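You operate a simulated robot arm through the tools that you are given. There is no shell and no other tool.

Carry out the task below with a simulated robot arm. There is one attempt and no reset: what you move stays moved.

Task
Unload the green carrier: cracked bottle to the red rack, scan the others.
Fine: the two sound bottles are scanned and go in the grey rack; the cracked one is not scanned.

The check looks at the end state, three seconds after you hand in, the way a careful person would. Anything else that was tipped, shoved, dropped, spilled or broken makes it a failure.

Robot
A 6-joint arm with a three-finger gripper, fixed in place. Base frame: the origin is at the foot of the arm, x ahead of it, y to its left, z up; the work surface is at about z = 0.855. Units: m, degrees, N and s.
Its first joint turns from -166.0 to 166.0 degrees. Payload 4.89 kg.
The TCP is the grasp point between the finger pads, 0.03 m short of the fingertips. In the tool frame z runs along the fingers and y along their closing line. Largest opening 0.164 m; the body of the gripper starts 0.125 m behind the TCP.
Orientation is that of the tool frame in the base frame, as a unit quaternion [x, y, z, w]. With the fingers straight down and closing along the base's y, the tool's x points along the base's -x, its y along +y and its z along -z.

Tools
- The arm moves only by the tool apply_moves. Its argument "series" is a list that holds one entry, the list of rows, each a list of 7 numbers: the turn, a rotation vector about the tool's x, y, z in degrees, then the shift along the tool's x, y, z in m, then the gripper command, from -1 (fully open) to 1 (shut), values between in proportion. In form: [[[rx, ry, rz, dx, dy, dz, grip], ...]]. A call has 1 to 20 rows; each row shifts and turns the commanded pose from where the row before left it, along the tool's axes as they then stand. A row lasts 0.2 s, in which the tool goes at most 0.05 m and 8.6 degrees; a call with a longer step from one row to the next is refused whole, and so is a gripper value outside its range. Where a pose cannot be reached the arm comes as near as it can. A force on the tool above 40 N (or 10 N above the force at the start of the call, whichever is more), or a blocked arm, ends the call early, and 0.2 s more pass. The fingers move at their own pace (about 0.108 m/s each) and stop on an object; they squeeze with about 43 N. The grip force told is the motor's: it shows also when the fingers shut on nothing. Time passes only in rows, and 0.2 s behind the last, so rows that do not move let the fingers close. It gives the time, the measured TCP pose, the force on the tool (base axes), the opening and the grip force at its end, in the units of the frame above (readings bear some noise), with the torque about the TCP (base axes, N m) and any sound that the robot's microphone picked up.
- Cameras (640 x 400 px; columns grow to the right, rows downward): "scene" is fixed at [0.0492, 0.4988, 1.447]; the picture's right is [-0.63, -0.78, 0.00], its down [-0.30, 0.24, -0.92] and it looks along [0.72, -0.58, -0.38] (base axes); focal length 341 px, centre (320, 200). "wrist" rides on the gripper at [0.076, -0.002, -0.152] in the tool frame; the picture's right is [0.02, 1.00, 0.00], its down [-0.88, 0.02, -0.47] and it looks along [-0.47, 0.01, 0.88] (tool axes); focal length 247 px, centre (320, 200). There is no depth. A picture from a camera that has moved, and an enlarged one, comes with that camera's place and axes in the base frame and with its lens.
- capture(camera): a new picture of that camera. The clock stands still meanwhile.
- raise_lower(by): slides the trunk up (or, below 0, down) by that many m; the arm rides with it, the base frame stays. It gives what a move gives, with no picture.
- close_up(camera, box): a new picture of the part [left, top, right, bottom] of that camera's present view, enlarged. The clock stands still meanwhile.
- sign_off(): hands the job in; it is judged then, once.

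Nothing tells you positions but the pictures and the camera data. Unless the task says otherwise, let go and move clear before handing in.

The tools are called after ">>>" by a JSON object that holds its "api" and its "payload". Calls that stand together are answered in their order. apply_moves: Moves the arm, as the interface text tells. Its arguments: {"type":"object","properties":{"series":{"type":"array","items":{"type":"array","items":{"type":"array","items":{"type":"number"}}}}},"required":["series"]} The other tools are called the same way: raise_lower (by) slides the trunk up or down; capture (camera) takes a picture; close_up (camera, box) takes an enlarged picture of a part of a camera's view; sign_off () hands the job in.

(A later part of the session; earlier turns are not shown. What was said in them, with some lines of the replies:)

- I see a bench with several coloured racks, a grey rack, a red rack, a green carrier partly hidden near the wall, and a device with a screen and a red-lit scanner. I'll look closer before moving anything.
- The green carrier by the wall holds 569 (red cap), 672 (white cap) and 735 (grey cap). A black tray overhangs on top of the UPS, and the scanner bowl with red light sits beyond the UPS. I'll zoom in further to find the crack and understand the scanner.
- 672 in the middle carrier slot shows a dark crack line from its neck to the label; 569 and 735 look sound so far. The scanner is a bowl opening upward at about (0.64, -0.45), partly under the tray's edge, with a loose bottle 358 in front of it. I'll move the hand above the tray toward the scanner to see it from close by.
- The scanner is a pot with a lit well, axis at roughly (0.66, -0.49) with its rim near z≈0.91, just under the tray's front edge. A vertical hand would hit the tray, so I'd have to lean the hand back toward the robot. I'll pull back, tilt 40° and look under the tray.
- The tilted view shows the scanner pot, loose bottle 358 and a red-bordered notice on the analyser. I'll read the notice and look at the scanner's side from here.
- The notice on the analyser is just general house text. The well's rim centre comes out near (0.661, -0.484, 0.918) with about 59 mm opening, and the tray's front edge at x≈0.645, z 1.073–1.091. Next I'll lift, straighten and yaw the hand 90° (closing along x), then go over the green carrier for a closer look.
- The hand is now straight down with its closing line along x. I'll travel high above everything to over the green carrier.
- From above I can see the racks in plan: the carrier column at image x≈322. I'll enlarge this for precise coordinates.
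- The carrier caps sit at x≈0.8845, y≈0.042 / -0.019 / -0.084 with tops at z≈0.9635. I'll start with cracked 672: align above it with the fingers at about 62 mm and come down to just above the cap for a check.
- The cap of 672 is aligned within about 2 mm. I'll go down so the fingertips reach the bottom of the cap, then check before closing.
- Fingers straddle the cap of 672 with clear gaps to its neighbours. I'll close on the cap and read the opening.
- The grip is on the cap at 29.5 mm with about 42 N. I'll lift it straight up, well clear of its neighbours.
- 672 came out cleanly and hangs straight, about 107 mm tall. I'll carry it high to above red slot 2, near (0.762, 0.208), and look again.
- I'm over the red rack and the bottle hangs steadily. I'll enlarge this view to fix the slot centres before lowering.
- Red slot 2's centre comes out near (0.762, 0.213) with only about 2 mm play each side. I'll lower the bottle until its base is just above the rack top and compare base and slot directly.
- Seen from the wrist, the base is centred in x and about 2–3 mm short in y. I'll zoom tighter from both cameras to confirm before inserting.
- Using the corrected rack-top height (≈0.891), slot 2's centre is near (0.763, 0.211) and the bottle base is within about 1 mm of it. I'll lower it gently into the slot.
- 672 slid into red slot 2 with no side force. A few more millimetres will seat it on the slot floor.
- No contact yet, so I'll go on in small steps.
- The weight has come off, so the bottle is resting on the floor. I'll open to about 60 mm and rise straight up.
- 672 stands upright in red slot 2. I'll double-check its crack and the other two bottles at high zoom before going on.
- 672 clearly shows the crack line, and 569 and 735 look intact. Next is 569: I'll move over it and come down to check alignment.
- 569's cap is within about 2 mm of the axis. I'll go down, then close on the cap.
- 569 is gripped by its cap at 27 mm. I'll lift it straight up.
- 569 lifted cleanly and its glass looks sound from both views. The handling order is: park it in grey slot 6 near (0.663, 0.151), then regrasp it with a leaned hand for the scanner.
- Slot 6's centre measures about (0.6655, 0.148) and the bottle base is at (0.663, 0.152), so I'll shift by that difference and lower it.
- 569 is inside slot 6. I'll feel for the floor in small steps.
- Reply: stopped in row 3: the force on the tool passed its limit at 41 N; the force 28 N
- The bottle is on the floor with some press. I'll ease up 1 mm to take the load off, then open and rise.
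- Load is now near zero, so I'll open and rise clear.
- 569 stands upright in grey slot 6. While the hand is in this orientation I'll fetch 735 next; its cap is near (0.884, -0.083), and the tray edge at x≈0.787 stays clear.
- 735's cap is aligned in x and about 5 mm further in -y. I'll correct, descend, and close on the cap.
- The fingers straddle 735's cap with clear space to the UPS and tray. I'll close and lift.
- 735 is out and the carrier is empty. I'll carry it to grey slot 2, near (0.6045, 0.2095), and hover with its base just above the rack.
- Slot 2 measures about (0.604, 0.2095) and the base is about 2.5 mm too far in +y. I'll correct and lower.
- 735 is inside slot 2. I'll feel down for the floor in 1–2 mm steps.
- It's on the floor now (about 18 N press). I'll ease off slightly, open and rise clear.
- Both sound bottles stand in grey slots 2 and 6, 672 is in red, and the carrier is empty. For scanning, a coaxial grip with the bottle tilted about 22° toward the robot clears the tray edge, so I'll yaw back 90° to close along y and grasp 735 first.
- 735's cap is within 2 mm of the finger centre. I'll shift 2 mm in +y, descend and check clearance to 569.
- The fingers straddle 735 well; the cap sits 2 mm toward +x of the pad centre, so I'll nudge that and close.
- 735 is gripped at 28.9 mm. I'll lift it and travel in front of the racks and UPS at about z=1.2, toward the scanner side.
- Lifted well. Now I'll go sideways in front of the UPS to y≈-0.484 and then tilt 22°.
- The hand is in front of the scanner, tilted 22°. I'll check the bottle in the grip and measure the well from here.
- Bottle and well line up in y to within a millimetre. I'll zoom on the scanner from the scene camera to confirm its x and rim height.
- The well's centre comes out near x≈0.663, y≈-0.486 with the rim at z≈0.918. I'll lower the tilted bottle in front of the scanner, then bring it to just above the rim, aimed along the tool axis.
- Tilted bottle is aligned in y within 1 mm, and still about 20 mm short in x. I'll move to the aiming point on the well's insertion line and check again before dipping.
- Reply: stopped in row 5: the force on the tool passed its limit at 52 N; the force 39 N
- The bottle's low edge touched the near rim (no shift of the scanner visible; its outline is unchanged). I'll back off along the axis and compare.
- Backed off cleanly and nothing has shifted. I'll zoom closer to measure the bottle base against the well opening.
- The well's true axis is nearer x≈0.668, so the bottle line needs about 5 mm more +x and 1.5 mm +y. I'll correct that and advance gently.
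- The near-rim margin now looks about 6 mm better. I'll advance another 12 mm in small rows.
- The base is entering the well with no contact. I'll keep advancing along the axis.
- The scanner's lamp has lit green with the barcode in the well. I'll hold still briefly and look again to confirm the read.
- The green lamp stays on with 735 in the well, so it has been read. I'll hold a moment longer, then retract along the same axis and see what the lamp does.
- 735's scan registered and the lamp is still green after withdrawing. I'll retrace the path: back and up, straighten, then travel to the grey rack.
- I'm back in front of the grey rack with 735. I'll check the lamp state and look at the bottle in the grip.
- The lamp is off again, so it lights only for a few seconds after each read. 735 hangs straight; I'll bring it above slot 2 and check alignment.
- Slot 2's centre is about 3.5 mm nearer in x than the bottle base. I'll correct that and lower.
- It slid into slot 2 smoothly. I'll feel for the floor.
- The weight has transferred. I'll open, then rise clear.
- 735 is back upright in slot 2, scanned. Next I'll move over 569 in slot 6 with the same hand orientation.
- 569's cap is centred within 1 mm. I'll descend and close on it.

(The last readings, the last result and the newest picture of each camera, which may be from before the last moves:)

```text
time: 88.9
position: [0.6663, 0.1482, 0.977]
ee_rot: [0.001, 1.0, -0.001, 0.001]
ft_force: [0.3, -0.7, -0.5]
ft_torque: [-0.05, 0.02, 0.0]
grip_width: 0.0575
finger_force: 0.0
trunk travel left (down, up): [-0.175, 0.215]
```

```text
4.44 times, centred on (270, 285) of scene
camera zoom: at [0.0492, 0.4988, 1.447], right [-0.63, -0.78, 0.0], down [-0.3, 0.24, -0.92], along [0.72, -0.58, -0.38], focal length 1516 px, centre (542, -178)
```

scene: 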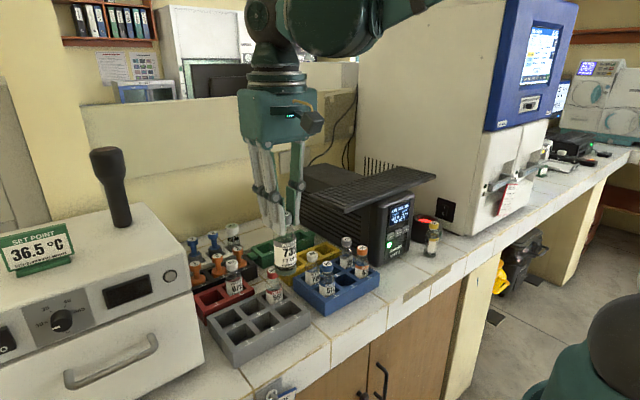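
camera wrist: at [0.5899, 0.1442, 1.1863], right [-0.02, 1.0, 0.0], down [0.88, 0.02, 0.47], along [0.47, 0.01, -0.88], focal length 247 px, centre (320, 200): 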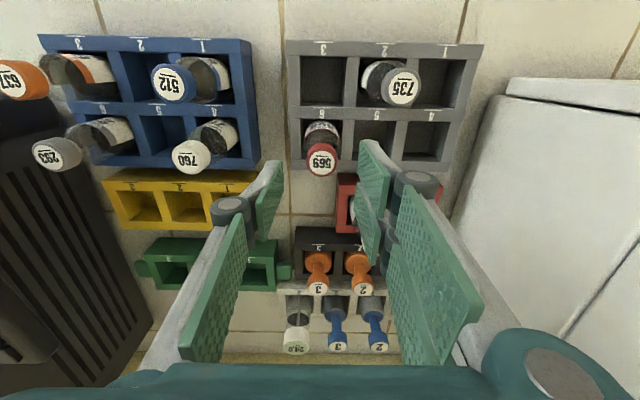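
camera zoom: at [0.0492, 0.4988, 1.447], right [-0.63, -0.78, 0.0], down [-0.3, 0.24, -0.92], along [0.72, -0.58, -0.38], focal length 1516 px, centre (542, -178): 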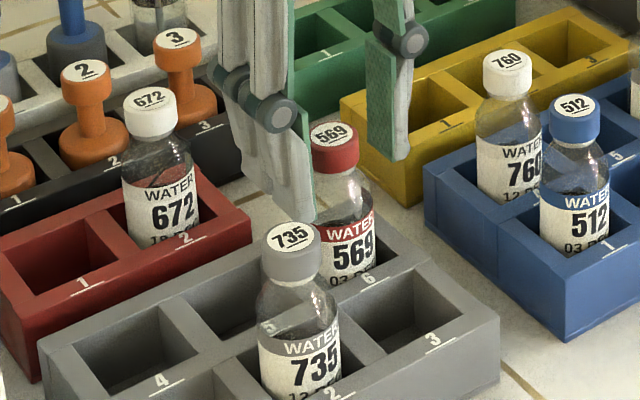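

The cap sits about 2.5 mm beyond the pad centre, so I'll nudge in +x, close, and lift.

>>> {"api": "apply_moves", "payload": {"series": [[[0, 0, 0, -0.0025, 0, 0.001, 0.3], [0, 0, 0, 0, 0, 0, 0.5], [0, 0, 0, 0, 0, 0, 0.8], [0, 0, 0, 0, 0, 0, 1], [0, 0, 0, 0, 0, 0, 1]]]}}

>>> {"api": "close_up", "payload": {"camera": "wrist", "box": [240, 110, 400, 230]}}

```text
time: 90.1
position: [0.668, 0.1475, 0.9775]
ee_rot: [0.0, 1.0, 0.0, 0.001]
ft_force: [-0.5, 1.0, 0.2]
ft_torque: [0.0, -0.02, -0.02]
grip_width: 0.0281
finger_force: 42.7
trunk travel left (down, up): [-0.175, 0.215]
```

```text
3.33 times, centred on (320, 170) of wrist
camera zoom: at [0.5919, 0.1455, 1.1286], right [-0.02, 1.0, 0.0], down [0.88, 0.02, 0.47], along [0.47, 0.01, -0.88], focal length 823 px, centre (320, 300)
```

zoom: 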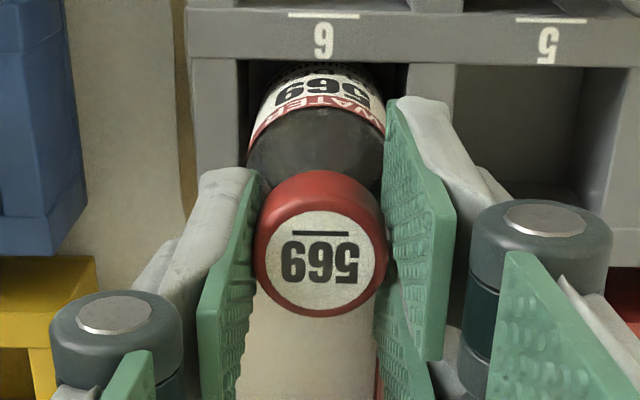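

569 is gripped at 28 mm. I'll lift, come forward, and travel to the scanner side as before.

>>> {"api": "apply_moves", "payload": {"series": [[[0, 0, 0, 0, 0, -0.01, 1], [0, 0, 0, 0, 0, -0.02, 1], [0, 0, 0, 0, 0, -0.03, 1], [0, 0, 0, 0, 0, -0.03, 1], [0, 0, 0, 0, 0, -0.03, 1], [0, 0, 0, 0, 0, -0.03, 1], [0, 0, 0, 0.0395, 0, -0.019, 1], [0, 0, 0, 0.0395, 0, -0.019, 1], [0, 0, 0, 0.0395, 0, -0.019, 1], [0, 0, 0, 0.0395, 0, -0.018, 1], [0, 0, 0, 0, 0, 0, 1]]]}}

>>> {"api": "close_up", "payload": {"camera": "scene", "box": [200, 130, 360, 330]}}

>>> {"api": "close_up", "payload": {"camera": "wrist", "box": [240, 110, 400, 230]}}

```text
time: 92.5
position: [0.5098, 0.1472, 1.2012]
ee_rot: [0.001, 1.0, 0.001, 0.001]
ft_force: [-0.2, 0.4, -0.9]
ft_torque: [0.05, -0.13, 0.02]
grip_width: 0.0279
finger_force: 42.9
trunk travel left (down, up): [-0.175, 0.215]
```

```text
2.00 times, centred on (280, 230) of scene
camera zoom: at [0.0492, 0.4988, 1.447], right [-0.63, -0.78, 0.0], down [-0.3, 0.24, -0.92], along [0.72, -0.58, -0.38], focal length 682 px, centre (400, 140)
```

zoom: 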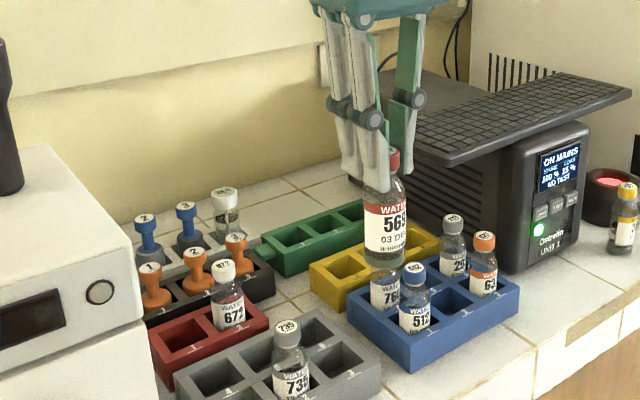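

```text
3.33 times, centred on (320, 170) of wrist
camera zoom: at [0.4339, 0.1449, 1.3531], right [-0.02, 1.0, 0.0], down [0.88, 0.02, 0.47], along [0.47, 0.01, -0.88], focal length 823 px, centre (320, 300)
```

zoom: 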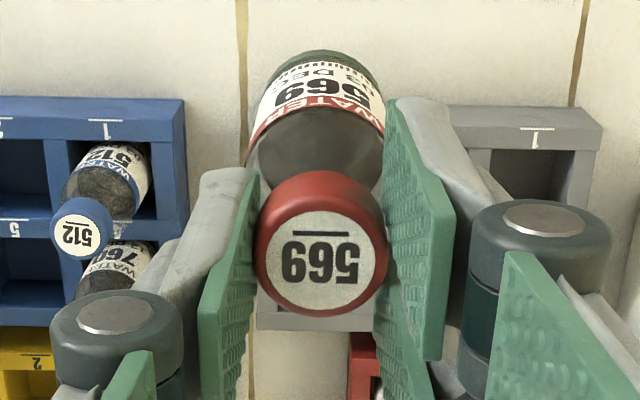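

569 hangs straight and its glass looks sound all round. I'll go across and tilt as before.

>>> {"api": "apply_moves", "payload": {"series": [[[0, 0, 0, 0, -0.04525, 0, 1], [0, 0, 0, 0, -0.04525, 0, 1], [0, 0, 0, 0, -0.04525, 0, 1], [0, 0, 0, 0, -0.04525, 0, 1], [0, 0, 0, 0, -0.04525, 0, 1], [0, 0, 0, 0, -0.04525, 0, 1], [0, 0, 0, 0, -0.04525, 0, 1], [0, 0, 0, 0, -0.04525, 0, 1], [0, 0, 0, 0, -0.04525, 0, 1], [0, 0, 0, 0, -0.04525, 0, 1], [0, 0, 0, 0, -0.04525, 0, 1], [0, 0, 0, 0, -0.04525, 0, 1], [0, 0, 0, 0, -0.04525, 0, 1], [0, 0, 0, 0, -0.04525, 0, 1], [0, -7.4, 0, 0, 0, 0, 1], [0, -7.3, 0, 0, 0, 0, 1], [0, -7.3, 0, 0, 0, 0, 1], [0, 0, 0, 0, 0, 0, 1]]]}}

>>> {"api": "capture", "payload": {"camera": "wrist"}}

>>> {"api": "close_up", "payload": {"camera": "scene", "box": [400, 200, 460, 250]}}

```text
time: 96.3
position: [0.5089, -0.486, 1.2]
ee_rot: [0.001, 0.981, -0.001, 0.192]
ft_force: [-0.1, 0.2, 0.0]
ft_torque: [-0.04, -0.05, -0.02]
grip_width: 0.0275
finger_force: 42.7
trunk travel left (down, up): [-0.175, 0.215]
```

```text
taken
camera wrist: at [0.3812, -0.4878, 1.3125], right [-0.02, 1.0, -0.01], down [0.64, 0.02, 0.77], along [0.77, 0.01, -0.64], focal length 247 px, centre (320, 200)
```

wrist: 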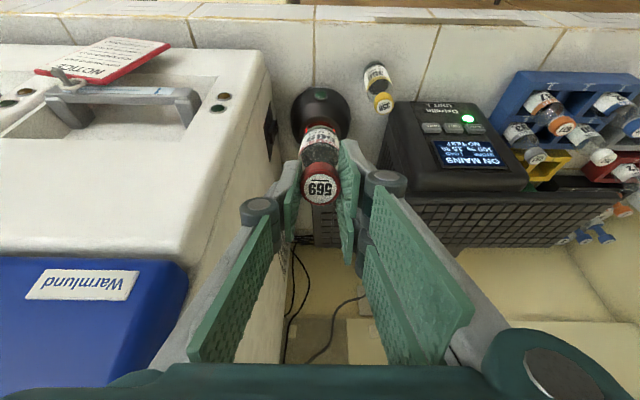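

```text
8.00 times, centred on (430, 225) of scene
camera zoom: at [0.0492, 0.4988, 1.447], right [-0.63, -0.78, 0.0], down [-0.3, 0.24, -0.92], along [0.72, -0.58, -0.38], focal length 2730 px, centre (-560, 0)
```

zoom: 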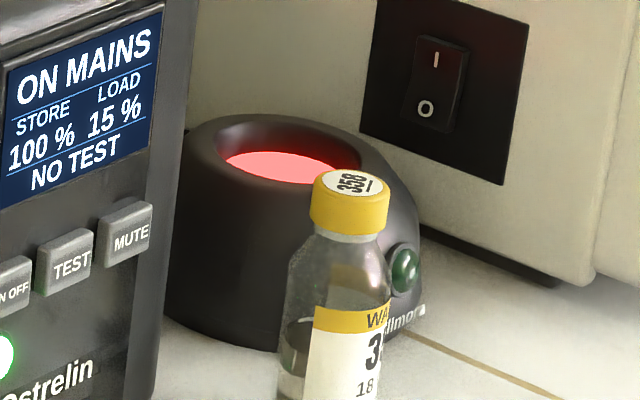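

The lamp is dark, ready for the next read, and nothing around the scanner has moved. I'll bring 569 to the same insertion line, stopping well above the rim to check.

>>> {"api": "apply_moves", "payload": {"series": [[[0, 0, 0, 0.0102, 0, 0.0318, 1], [0, 0, 0, 0.0102, 0, 0.0318, 1], [0, 0, 0, 0.0102, 0, 0.0318, 1], [0, 0, 0, 0.0102, 0, 0.0318, 1], [0, 0, 0, -0.0264, 0, 0.0107, 1], [0, 0, 0, -0.0264, 0, 0.0107, 1], [0, 0, 0, -0.0264, 0, 0.0107, 1], [0, 0, 0, 0, 0, 0, 1]]]}}

>>> {"api": "close_up", "payload": {"camera": "wrist", "box": [295, 110, 345, 160]}}

>>> {"api": "close_up", "payload": {"camera": "scene", "box": [400, 190, 460, 240]}}

```text
time: 98.1
position: [0.6062, -0.4833, 1.0681]
ee_rot: [0.001, 0.981, 0.0, 0.192]
ft_force: [0.2, -0.5, -0.8]
ft_torque: [0.02, 0.07, 0.0]
grip_width: 0.0275
finger_force: 42.8
trunk travel left (down, up): [-0.175, 0.215]
```

```text
8.00 times, centred on (320, 135) of wrist
camera zoom: at [0.4795, -0.4858, 1.1807], right [-0.02, 1.0, -0.01], down [0.64, 0.02, 0.77], along [0.77, 0.01, -0.64], focal length 1976 px, centre (320, 720)
```

zoom: 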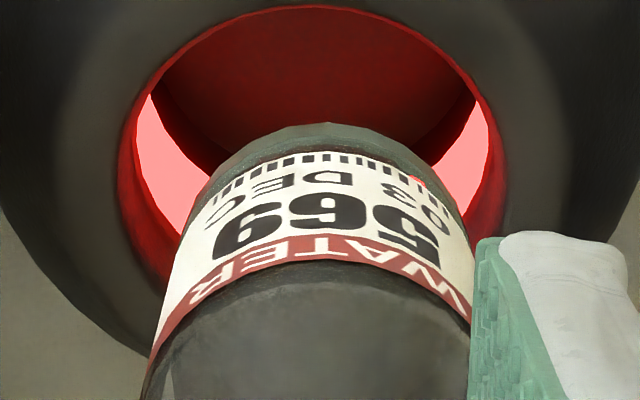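

```text
8.00 times, centred on (430, 215) of scene
camera zoom: at [0.0492, 0.4988, 1.447], right [-0.63, -0.78, 0.0], down [-0.3, 0.24, -0.92], along [0.72, -0.58, -0.38], focal length 2730 px, centre (-560, 80)
```

zoom: 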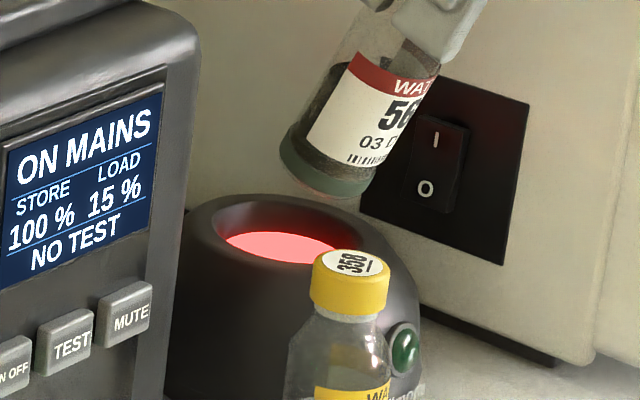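

It's 2.5 mm off in +y and about 2 mm far in x compared with the earlier good line. I'll correct and advance gently.

>>> {"api": "apply_moves", "payload": {"series": [[[0, 0, 0, 0.0018, -0.0025, 0, 1], [0, 0, 0, 0, 0, 0.006, 1], [0, 0, 0, 0, 0, 0.006, 1], [0, 0, 0, 0, 0, 0.006, 1], [0, 0, 0, 0, 0, 0.005, 1], [0, 0, 0, 0, 0, 0, 1]]]}}

>>> {"api": "close_up", "payload": {"camera": "wrist", "box": [295, 110, 345, 160]}}

>>> {"api": "close_up", "payload": {"camera": "scene", "box": [400, 190, 460, 240]}}

```text
time: 99.5
position: [0.6105, -0.4878, 1.0446]
ee_rot: [0.001, 0.981, 0.0, 0.192]
ft_force: [0.4, -0.5, -0.6]
ft_torque: [0.01, 0.0, 0.0]
grip_width: 0.0271
finger_force: 43.2
trunk travel left (down, up): [-0.175, 0.215]
```

```text
8.00 times, centred on (320, 135) of wrist
camera zoom: at [0.4842, -0.4895, 1.1576], right [-0.02, 1.0, -0.01], down [0.64, 0.02, 0.77], along [0.77, 0.01, -0.64], focal length 1976 px, centre (320, 720)
```

zoom: 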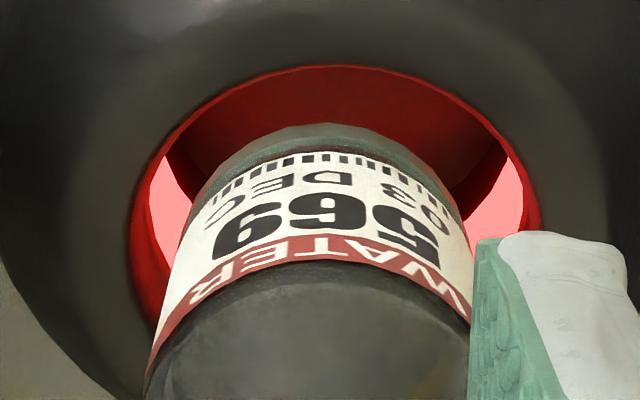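

```text
8.00 times, centred on (430, 215) of scene
camera zoom: at [0.0492, 0.4988, 1.447], right [-0.63, -0.78, 0.0], down [-0.3, 0.24, -0.92], along [0.72, -0.58, -0.38], focal length 2730 px, centre (-560, 80)
```

zoom: 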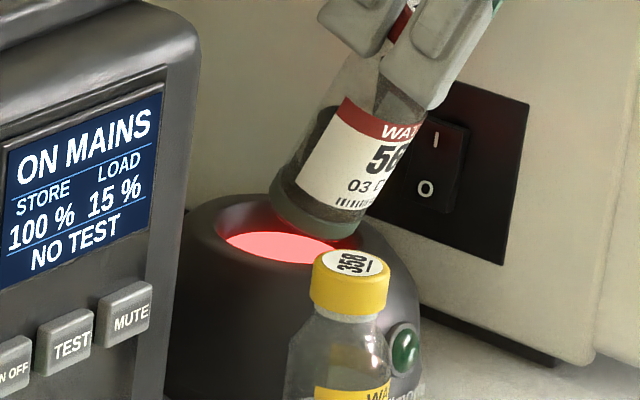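

>>> {"api": "apply_moves", "payload": {"series": [[[0, 0, 0, -0.0016, 0.001, 0, 1], [0, 0, 0, 0, 0, 0.004, 1], [0, 0, 0, 0, 0, 0.004, 1], [0, 0, 0, 0, 0, 0.004, 1], [0, 0, 0, 0, 0, 0, 1]]]}}

>>> {"api": "close_up", "payload": {"camera": "wrist", "box": [295, 110, 345, 160]}}

>>> {"api": "close_up", "payload": {"camera": "scene", "box": [400, 190, 460, 240]}}

```text
time: 100.7
position: [0.6181, -0.4868, 1.0348]
ee_rot: [0.001, 0.981, 0.0, 0.192]
ft_force: [0.2, 0.3, -0.9]
ft_torque: [0.01, 0.02, -0.01]
grip_width: 0.027
finger_force: 43.2
trunk travel left (down, up): [-0.175, 0.215]
```

```text
8.00 times, centred on (320, 135) of wrist
camera zoom: at [0.4899, -0.489, 1.1474], right [-0.02, 1.0, -0.01], down [0.64, 0.02, 0.77], along [0.77, 0.01, -0.64], focal length 1976 px, centre (320, 720)
```

zoom: 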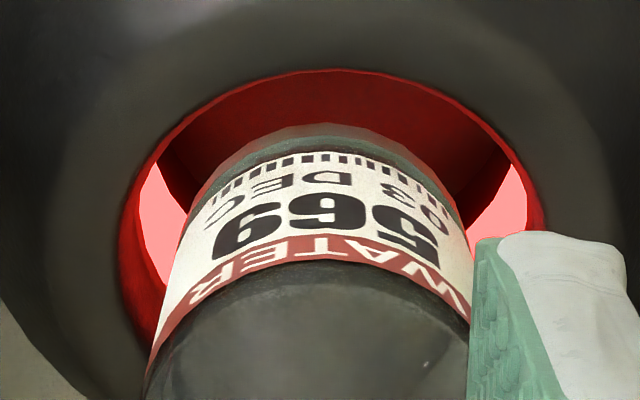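

```text
8.00 times, centred on (430, 215) of scene
camera zoom: at [0.0492, 0.4988, 1.447], right [-0.63, -0.78, 0.0], down [-0.3, 0.24, -0.92], along [0.72, -0.58, -0.38], focal length 2730 px, centre (-560, 80)
```

zoom: 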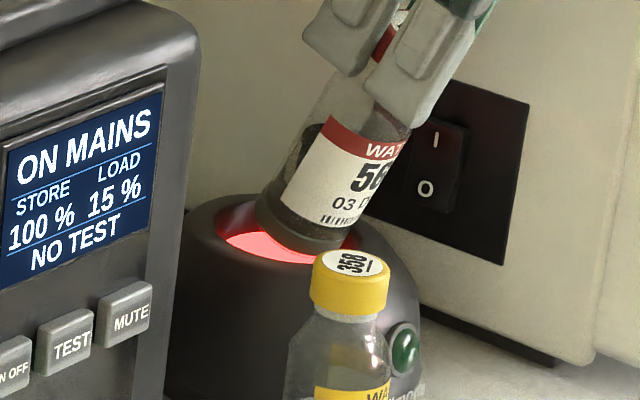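

This matches the earlier good entry. I'll continue in 4 mm rows down to the reading depth.

>>> {"api": "apply_moves", "payload": {"series": [[[0, 0, 0, 0, 0, 0.004, 1], [0, 0, 0, 0, 0, 0.004, 1], [0, 0, 0, 0, 0, 0.004, 1], [0, 0, 0, 0, 0, 0, 1]]]}}

>>> {"api": "apply_moves", "payload": {"series": [[[0, 0, 0, 0, 0, 0.004, 1], [0, 0, 0, 0, 0, 0.004, 1], [0, 0, 0, 0, 0, 0.004, 1], [0, 0, 0, 0, 0, 0, 1]]]}}

>>> {"api": "close_up", "payload": {"camera": "wrist", "box": [240, 40, 400, 220]}}

>>> {"api": "close_up", "payload": {"camera": "scene", "box": [390, 160, 470, 250]}}

```text
time: 101.7
position: [0.6225, -0.4879, 1.0236]
ee_rot: [0.001, 0.982, 0.0, 0.191]
ft_force: [-0.5, -0.7, -1.1]
ft_torque: [0.03, 0.03, 0.01]
grip_width: 0.0272
finger_force: 43.3
trunk travel left (down, up): [-0.175, 0.215]
```

```text
time: 102.7
position: [0.6266, -0.4869, 1.0128]
ee_rot: [0.001, 0.981, 0.0, 0.192]
ft_force: [0.6, -0.2, -0.9]
ft_torque: [-0.02, 0.02, -0.01]
grip_width: 0.0269
finger_force: 42.8
trunk travel left (down, up): [-0.175, 0.215]
```

```text
2.22 times, centred on (320, 130) of wrist
camera zoom: at [0.4992, -0.4886, 1.1249], right [-0.02, 1.0, -0.01], down [0.64, 0.02, 0.77], along [0.77, 0.01, -0.64], focal length 549 px, centre (320, 356)
```

zoom: 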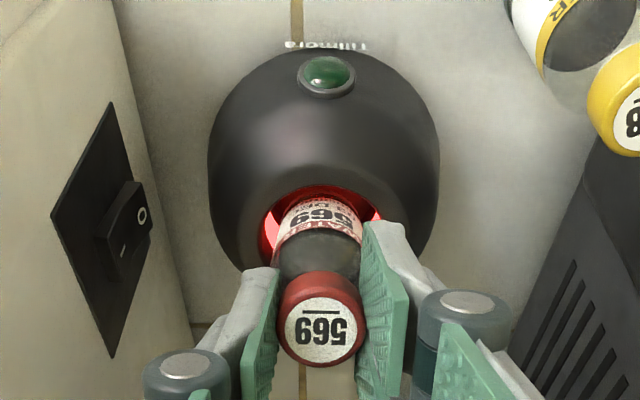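

```text
4.44 times, centred on (430, 205) of scene
camera zoom: at [0.0492, 0.4988, 1.447], right [-0.63, -0.78, 0.0], down [-0.3, 0.24, -0.92], along [0.72, -0.58, -0.38], focal length 1516 px, centre (-169, 178)
```

zoom: 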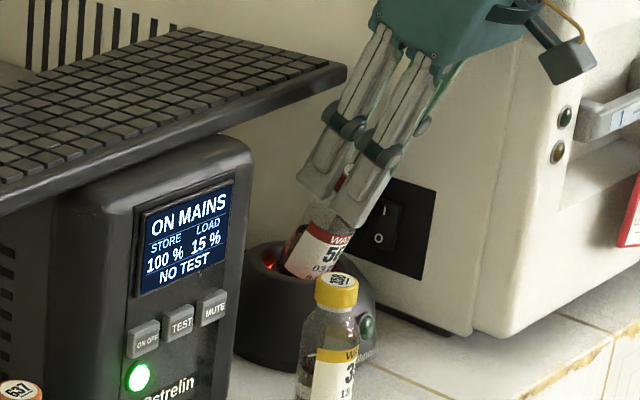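

The lamp isn't lit yet at this depth. I'll go a few millimetres deeper and wait.

>>> {"api": "apply_moves", "payload": {"series": [[[0, 0, 0, 0, 0, 0.003, 1], [0, 0, 0, 0, 0, 0.002, 1], [0, 0, 0, 0, 0, 0, 1], [0, 0, 0, 0, 0, 0, 1]]]}}

>>> {"api": "close_up", "payload": {"camera": "scene", "box": [400, 190, 460, 250]}}

>>> {"api": "close_up", "payload": {"camera": "wrist", "box": [280, 50, 360, 160]}}

```text
time: 103.7
position: [0.6286, -0.4874, 1.0085]
ee_rot: [0.001, 0.981, 0.0, 0.192]
ft_force: [-0.5, -0.6, -0.6]
ft_torque: [0.01, 0.04, 0.0]
grip_width: 0.0271
finger_force: 43.3
trunk travel left (down, up): [-0.175, 0.215]
```

```text
6.67 times, centred on (430, 220) of scene
camera zoom: at [0.0492, 0.4988, 1.447], right [-0.63, -0.78, 0.0], down [-0.3, 0.24, -0.92], along [0.72, -0.58, -0.38], focal length 2275 px, centre (-413, 67)
```

zoom: 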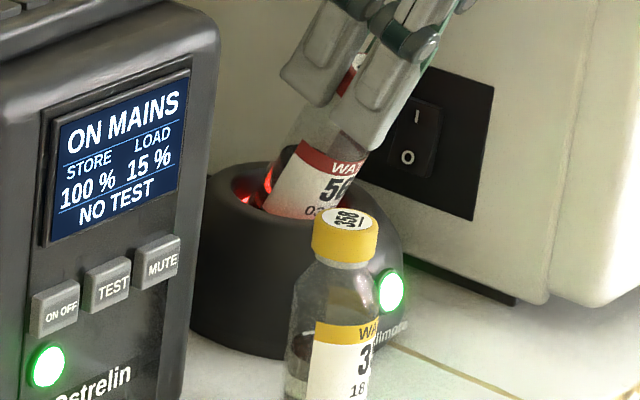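

```text
3.64 times, centred on (320, 105) of wrist
camera zoom: at [0.5009, -0.4884, 1.1198], right [-0.02, 1.0, -0.01], down [0.64, 0.02, 0.77], along [0.77, 0.01, -0.64], focal length 898 px, centre (320, 546)
```

zoom: 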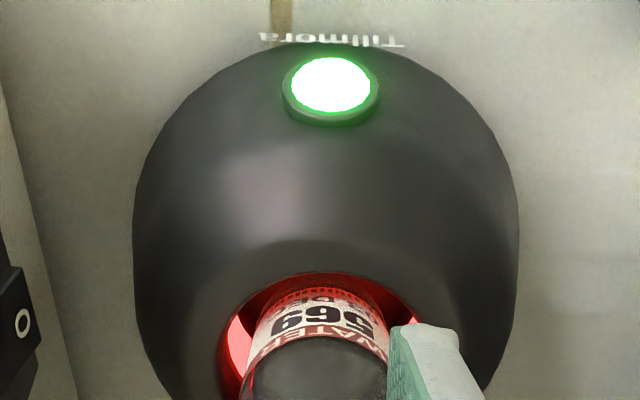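

The lamp lit green for 569. I'll hold as I did before, then retract along the axis.

>>> {"api": "apply_moves", "payload": {"series": [[[0, 0, 0, 0, 0, 0, 1], [0, 0, 0, 0, 0, 0, 1], [0, 0, 0, 0, 0, 0, 1], [0, 0, 0, 0, 0, 0, 1], [0, 0, 0, 0, 0, 0, 1], [0, 0, 0, 0, 0, 0, 1], [0, 0, 0, 0, 0, -0.005, 1], [0, 0, 0, 0, 0, -0.01, 1], [0, 0, 0, 0, 0, -0.015, 1], [0, 0, 0, 0, 0, -0.015, 1], [0, 0, 0, 0, 0, -0.018, 1], [0, 0, 0, 0, 0, 0, 1]]]}}

>>> {"api": "close_up", "payload": {"camera": "scene", "box": [390, 160, 470, 250]}}

```text
time: 106.3
position: [0.6042, -0.4856, 1.0658]
ee_rot: [0.001, 0.981, -0.001, 0.192]
ft_force: [0.4, -0.5, -0.6]
ft_torque: [-0.05, 0.03, 0.0]
grip_width: 0.0268
finger_force: 43.2
trunk travel left (down, up): [-0.175, 0.215]
```

```text
4.44 times, centred on (430, 205) of scene
camera zoom: at [0.0492, 0.4988, 1.447], right [-0.63, -0.78, 0.0], down [-0.3, 0.24, -0.92], along [0.72, -0.58, -0.38], focal length 1516 px, centre (-169, 178)
```

zoom: 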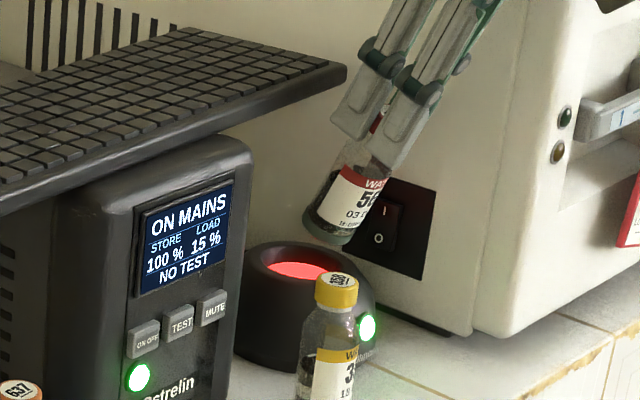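

569 is scanned and out of the well. I'll retreat, straighten and return to the grey rack side.

>>> {"api": "apply_moves", "payload": {"series": [[[0, 0, 0, 0.0093, 0, -0.0402, 1], [0, 0, 0, 0.0093, 0, -0.0402, 1], [0, 0, 0, 0.0093, 0, -0.0402, 1], [0, 0, 0, 0.0093, 0, -0.0402, 1], [0, 7.4, 0, 0, 0, 0, 1], [0, 7.3, 0, 0, 0, 0, 1], [0, 7.3, 0, 0, 0, 0, 1], [0, 0, 0, 0, 0, 0, 1]]]}}

>>> {"api": "apply_moves", "payload": {"series": [[[0, 0, 0, 0, 0.0452, 0, 1], [0, 0, 0, 0, 0.0452, 0, 1], [0, 0, 0, 0, 0.0452, 0, 1], [0, 0, 0, 0, 0.0452, 0, 1], [0, 0, 0, 0, 0.0452, 0, 1], [0, 0, 0, 0, 0.0452, 0, 1], [0, 0, 0, 0, 0.0452, 0, 1], [0, 0, 0, 0, 0.0452, 0, 1], [0, 0, 0, 0, 0.0452, 0, 1], [0, 0, 0, 0, 0.0452, 0, 1], [0, 0, 0, 0, 0.0452, 0, 1], [0, 0, 0, 0, 0.0452, 0, 1], [0, 0, 0, 0, 0.0452, 0, 1], [0, 0, 0, 0, 0.0452, 0, 1], [0, 0, 0, 0, 0, 0, 1]]]}}

>>> {"api": "capture", "payload": {"camera": "wrist"}}

>>> {"api": "close_up", "payload": {"camera": "scene", "box": [200, 130, 360, 330]}}

```text
time: 108.1
position: [0.5104, -0.4868, 1.2021]
ee_rot: [0.001, 1.0, 0.0, 0.0]
ft_force: [1.4, 0.0, -1.1]
ft_torque: [0.05, 0.12, -0.01]
grip_width: 0.027
finger_force: 43.4
trunk travel left (down, up): [-0.175, 0.215]
```

```text
time: 111.3
position: [0.5096, 0.146, 1.2021]
ee_rot: [0.0, 1.0, -0.001, 0.001]
ft_force: [-0.1, -0.3, -1.0]
ft_torque: [0.04, 0.03, -0.04]
grip_width: 0.0268
finger_force: 42.9
trunk travel left (down, up): [-0.175, 0.215]
```

```text
taken
camera wrist: at [0.4339, 0.1437, 1.3537], right [-0.02, 1.0, 0.0], down [0.88, 0.02, 0.47], along [0.47, 0.01, -0.88], focal length 247 px, centre (320, 200)
```

wrist: 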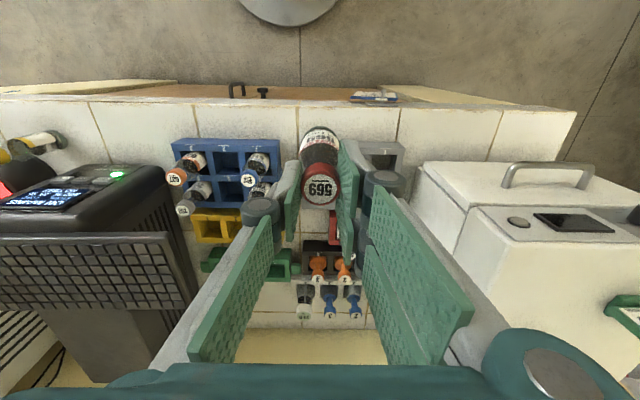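

```text
2.00 times, centred on (280, 230) of scene
camera zoom: at [0.0492, 0.4988, 1.447], right [-0.63, -0.78, 0.0], down [-0.3, 0.24, -0.92], along [0.72, -0.58, -0.38], focal length 682 px, centre (400, 140)
```

zoom: 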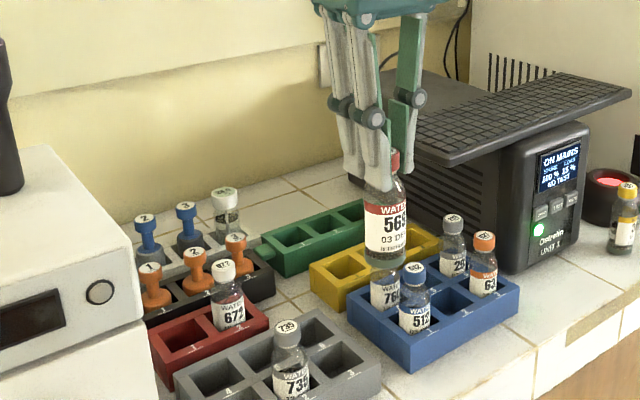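

569 is in front of the grey rack, hanging straight. I'll bring it above slot 6 and check alignment.

>>> {"api": "apply_moves", "payload": {"series": [[[0, 0, 0, -0.0389, 0.0005, 0.016, 1], [0, 0, 0, -0.0389, 0.0005, 0.016, 1], [0, 0, 0, -0.0389, 0, 0.016, 1], [0, 0, 0, -0.0389, 0, 0.016, 1], [0, 0, 0, 0, 0, 0.033, 1], [0, 0, 0, 0, 0, 0.033, 1], [0, 0, 0, 0, 0, 0.033, 1], [0, 0, 0, 0, 0, 0, 1]]]}}

>>> {"api": "close_up", "payload": {"camera": "wrist", "box": [260, 90, 380, 190]}}

>>> {"api": "close_up", "payload": {"camera": "scene", "box": [230, 250, 310, 330]}}

```text
time: 113.1
position: [0.6654, 0.1467, 1.0392]
ee_rot: [0.0, 1.0, 0.0, 0.001]
ft_force: [0.0, 0.2, 0.1]
ft_torque: [-0.01, 0.01, -0.01]
grip_width: 0.0268
finger_force: 43.0
trunk travel left (down, up): [-0.175, 0.215]
```

```text
4.00 times, centred on (320, 140) of wrist
camera zoom: at [0.5892, 0.1459, 1.1913], right [-0.02, 1.0, 0.0], down [0.88, 0.02, 0.47], along [0.47, 0.01, -0.88], focal length 988 px, centre (320, 440)
```

zoom: 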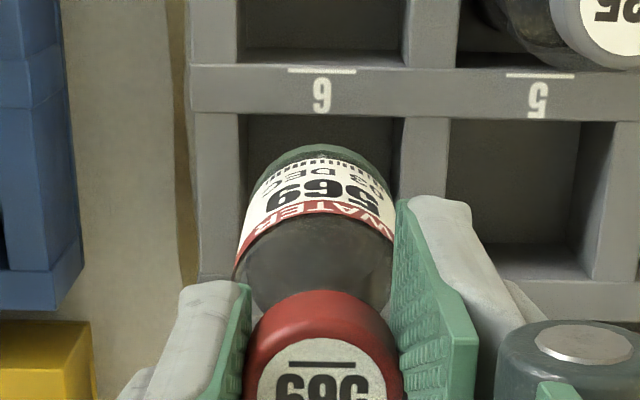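

```text
5.00 times, centred on (270, 290) of scene
camera zoom: at [0.0492, 0.4988, 1.447], right [-0.63, -0.78, 0.0], down [-0.3, 0.24, -0.92], along [0.72, -0.58, -0.38], focal length 1706 px, centre (570, -250)
```

zoom: 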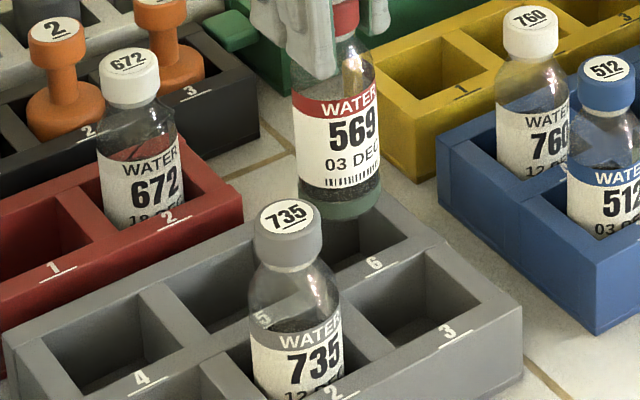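

The base and slot 6 line up within a millimetre. Lowering now.

>>> {"api": "apply_moves", "payload": {"series": [[[0, 0, 0, 0, 0, 0.01, 1], [0, 0, 0, 0, 0, 0.01, 1], [0, 0, 0, 0, 0, 0.01, 1], [0, 0, 0, 0, 0, 0.01, 1], [0, 0, 0, 0, 0, 0.01, 1], [0, 0, 0, 0, 0, 0, 1]]]}}

>>> {"api": "close_up", "payload": {"camera": "scene", "box": [230, 250, 310, 330]}}

>>> {"api": "close_up", "payload": {"camera": "wrist", "box": [260, 90, 380, 190]}}

```text
time: 114.5
position: [0.6663, 0.1466, 0.9887]
ee_rot: [0.001, 1.0, 0.0, 0.001]
ft_force: [-0.2, 1.1, -1.5]
ft_torque: [-0.02, -0.02, -0.03]
grip_width: 0.0267
finger_force: 43.0
trunk travel left (down, up): [-0.175, 0.215]
```

```text
5.00 times, centred on (270, 290) of scene
camera zoom: at [0.0492, 0.4988, 1.447], right [-0.63, -0.78, 0.0], down [-0.3, 0.24, -0.92], along [0.72, -0.58, -0.38], focal length 1706 px, centre (570, -250)
```

zoom: 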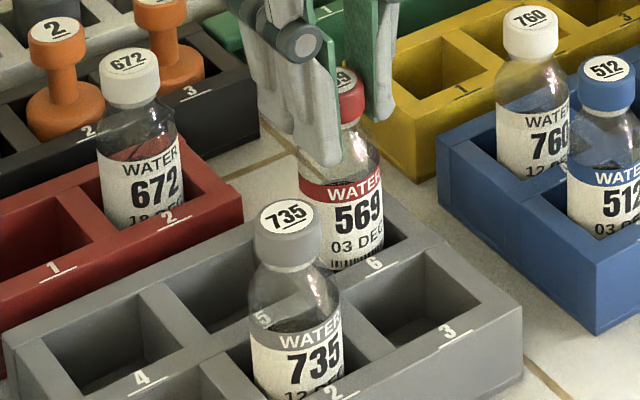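

```text
4.00 times, centred on (320, 140) of wrist
camera zoom: at [0.5908, 0.1447, 1.1412], right [-0.02, 1.0, 0.0], down [0.88, 0.02, 0.47], along [0.47, 0.01, -0.88], focal length 988 px, centre (320, 440)
```

zoom: 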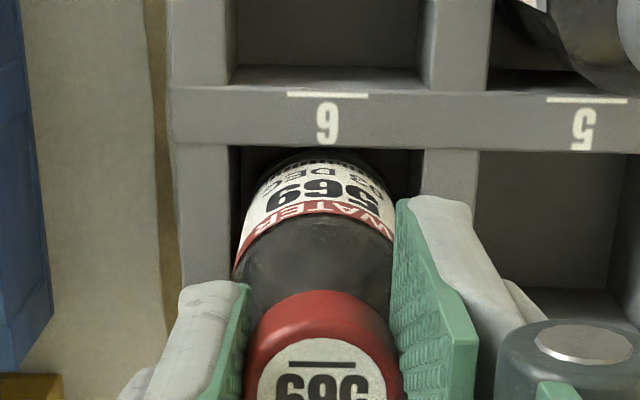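

569 is inside slot 6. I'll feel for the floor: grip height was about 0.9775, so about 11 mm remain.

>>> {"api": "apply_moves", "payload": {"series": [[[0, 0, 0, 0, 0, 0.004, 1], [0, 0, 0, 0, 0, 0.003, 1], [0, 0, 0, 0, 0, 0.0015, 1], [0, 0, 0, 0, 0, 0, 1]]]}}

```text
time: 115.5
position: [0.6665, 0.1474, 0.9806]
ee_rot: [0.002, 1.0, 0.0, 0.001]
ft_force: [0.2, -0.8, -1.1]
ft_torque: [-0.02, 0.02, 0.05]
grip_width: 0.0267
finger_force: 43.3
trunk travel left (down, up): [-0.175, 0.215]
```

>>> {"api": "apply_moves", "payload": {"series": [[[0, 0, 0, 0, 0, 0.0015, 1], [0, 0, 0, 0, 0, 0.0007, 1], [0, 0, 0, 0, 0, 0, 1]]]}}

```text
time: 116.3
position: [0.667, 0.1468, 0.9779]
ee_rot: [0.0, 1.0, 0.0, 0.001]
ft_force: [0.5, 0.2, 2.6]
ft_torque: [-0.09, -0.08, 0.02]
grip_width: 0.0267
finger_force: 43.2
trunk travel left (down, up): [-0.175, 0.215]
```

Contact with the floor (force turned positive). I'll open and rise clear.

>>> {"api": "apply_moves", "payload": {"series": [[[0, 0, 0, 0, 0, 0, 0.5], [0, 0, 0, 0, 0, 0, 0.3], [0, 0, 0, 0, 0, 0, 0.3], [0, 0, 0, 0, 0, -0.015, 0.3], [0, 0, 0, 0, 0, -0.03, 0.3], [0, 0, 0, 0, 0, -0.04, 0.3], [0, 0, 0, 0, 0, -0.04, 0.3], [0, 0, 0, 0, 0, -0.04, 0.3], [0, 0, 0, 0.04, 0, -0.01, 0.3], [0, 0, 0, 0.04, 0, -0.01, 0.3], [0, 0, 0, 0.04, 0, -0.01, 0.3], [0, 0, 0, 0, 0, 0, 0.3]]]}}

>>> {"api": "capture", "payload": {"camera": "scene"}}

>>> {"api": "close_up", "payload": {"camera": "scene", "box": [180, 210, 340, 350]}}

>>> {"api": "close_up", "payload": {"camera": "scene", "box": [300, 160, 460, 270]}}

>>> {"api": "capture", "payload": {"camera": "wrist"}}

```text
time: 118.9
position: [0.547, 0.1478, 1.1738]
ee_rot: [0.0, 1.0, 0.0, 0.0]
ft_force: [-1.0, -0.1, 0.5]
ft_torque: [0.09, -0.17, -0.02]
grip_width: 0.0573
finger_force: 0.1
trunk travel left (down, up): [-0.175, 0.215]
```

```text
taken
```

scene: 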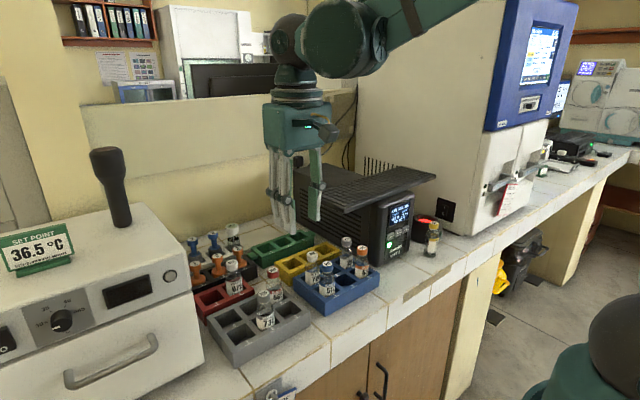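

```text
2.86 times, centred on (260, 280) of scene
camera zoom: at [0.0492, 0.4988, 1.447], right [-0.63, -0.78, 0.0], down [-0.3, 0.24, -0.92], along [0.72, -0.58, -0.38], focal length 975 px, centre (491, -29)
```

zoom: 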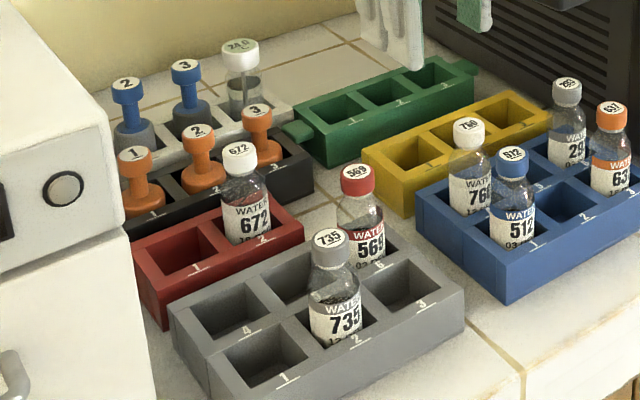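

```text
3.64 times, centred on (380, 215) of scene
camera zoom: at [0.0492, 0.4988, 1.447], right [-0.63, -0.78, 0.0], down [-0.3, 0.24, -0.92], along [0.72, -0.58, -0.38], focal length 1241 px, centre (102, 146)
```

zoom: 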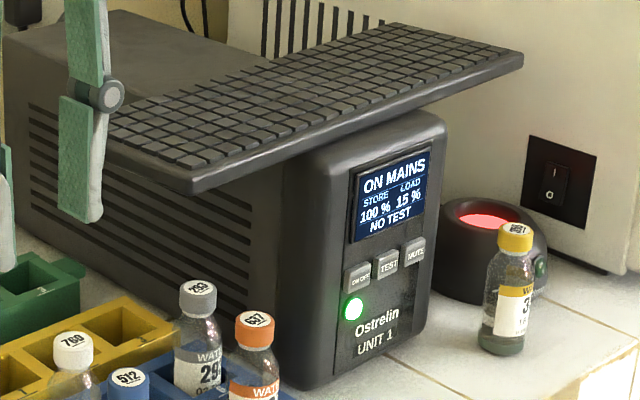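

```text
taken
camera wrist: at [0.4711, 0.1453, 1.3262], right [-0.02, 1.0, 0.0], down [0.88, 0.02, 0.47], along [0.47, 0.01, -0.88], focal length 247 px, centre (320, 200)
```

wrist: 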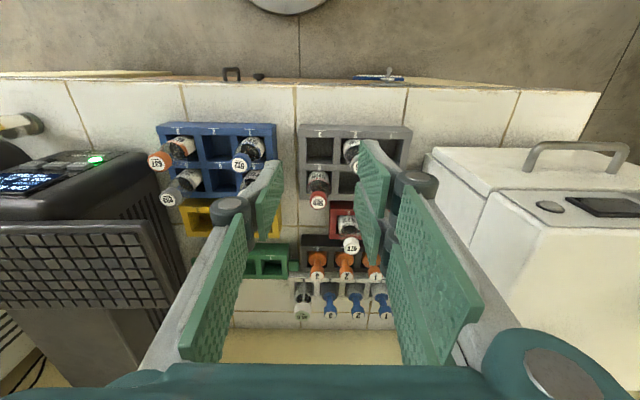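

Everything stands where it should: 569 in grey slot 6 and 735 in grey slot 2 (both scanned), cracked 672 unscanned in red slot 2, and the carrier, tray, scanner and 358 undisturbed. I'll move the hand a bit further away.

>>> {"api": "apply_moves", "payload": {"series": [[[0, 0, 0, 0.02, 0, -0.03, 0.3], [0, 0, 0, 0.02, 0, -0.03, 0.3], [0, 0, 0, 0.02, 0, -0.03, 0.3], [0, 0, 0, 0, 0, 0, 0.3], [0, 0, 0, 0, 0, 0, 0.3]]]}}

>>> {"api": "close_up", "payload": {"camera": "scene", "box": [170, 190, 470, 350]}}

```text
time: 120.1
position: [0.4866, 0.1463, 1.2631]
ee_rot: [0.001, 1.0, 0.0, 0.001]
ft_force: [-0.4, -0.2, 0.1]
ft_torque: [0.07, -0.11, 0.0]
grip_width: 0.0574
finger_force: 0.0
trunk travel left (down, up): [-0.175, 0.215]
```

```text
2.13 times, centred on (320, 270) of scene
camera zoom: at [0.0492, 0.4988, 1.447], right [-0.63, -0.78, 0.0], down [-0.3, 0.24, -0.92], along [0.72, -0.58, -0.38], focal length 728 px, centre (320, 51)
```

zoom: 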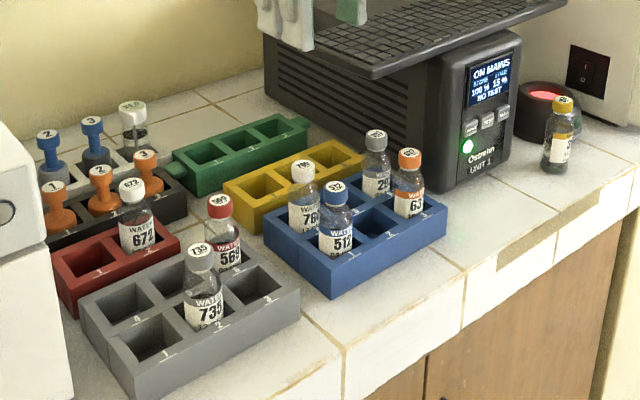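

The green carrier is empty, all bottles stand upright in their racks and the hand is clear. I'm handing the job in.

>>> {"api": "sign_off", "payload": {}}

```text
The job is handed in.
```

The green carrier is unloaded and the job is handed in:

- **Cracked bottle:** 672 has a crack line running from its neck to the label. It is in the red rack, slot 2, and never went near the scanner.
- **Sound bottles:** 735 is in grey slot 2 and 569 is in grey slot 6. For each one the scanner's lamp turned green while the bottle was in the well. The microphone picked up no beep.
- **One contact:** on the first try with 735, its base touched the near rim of the scanner well with about 50 N. I backed off, and the pictures show no movement of the scanner. The bottle slid about 3 mm in the grip, and I saw no damage to it.

In the last picture all three bottles stand upright. The loose bottle 358, the tray and the other racks are where they started. The gripper is open and clear of everything.
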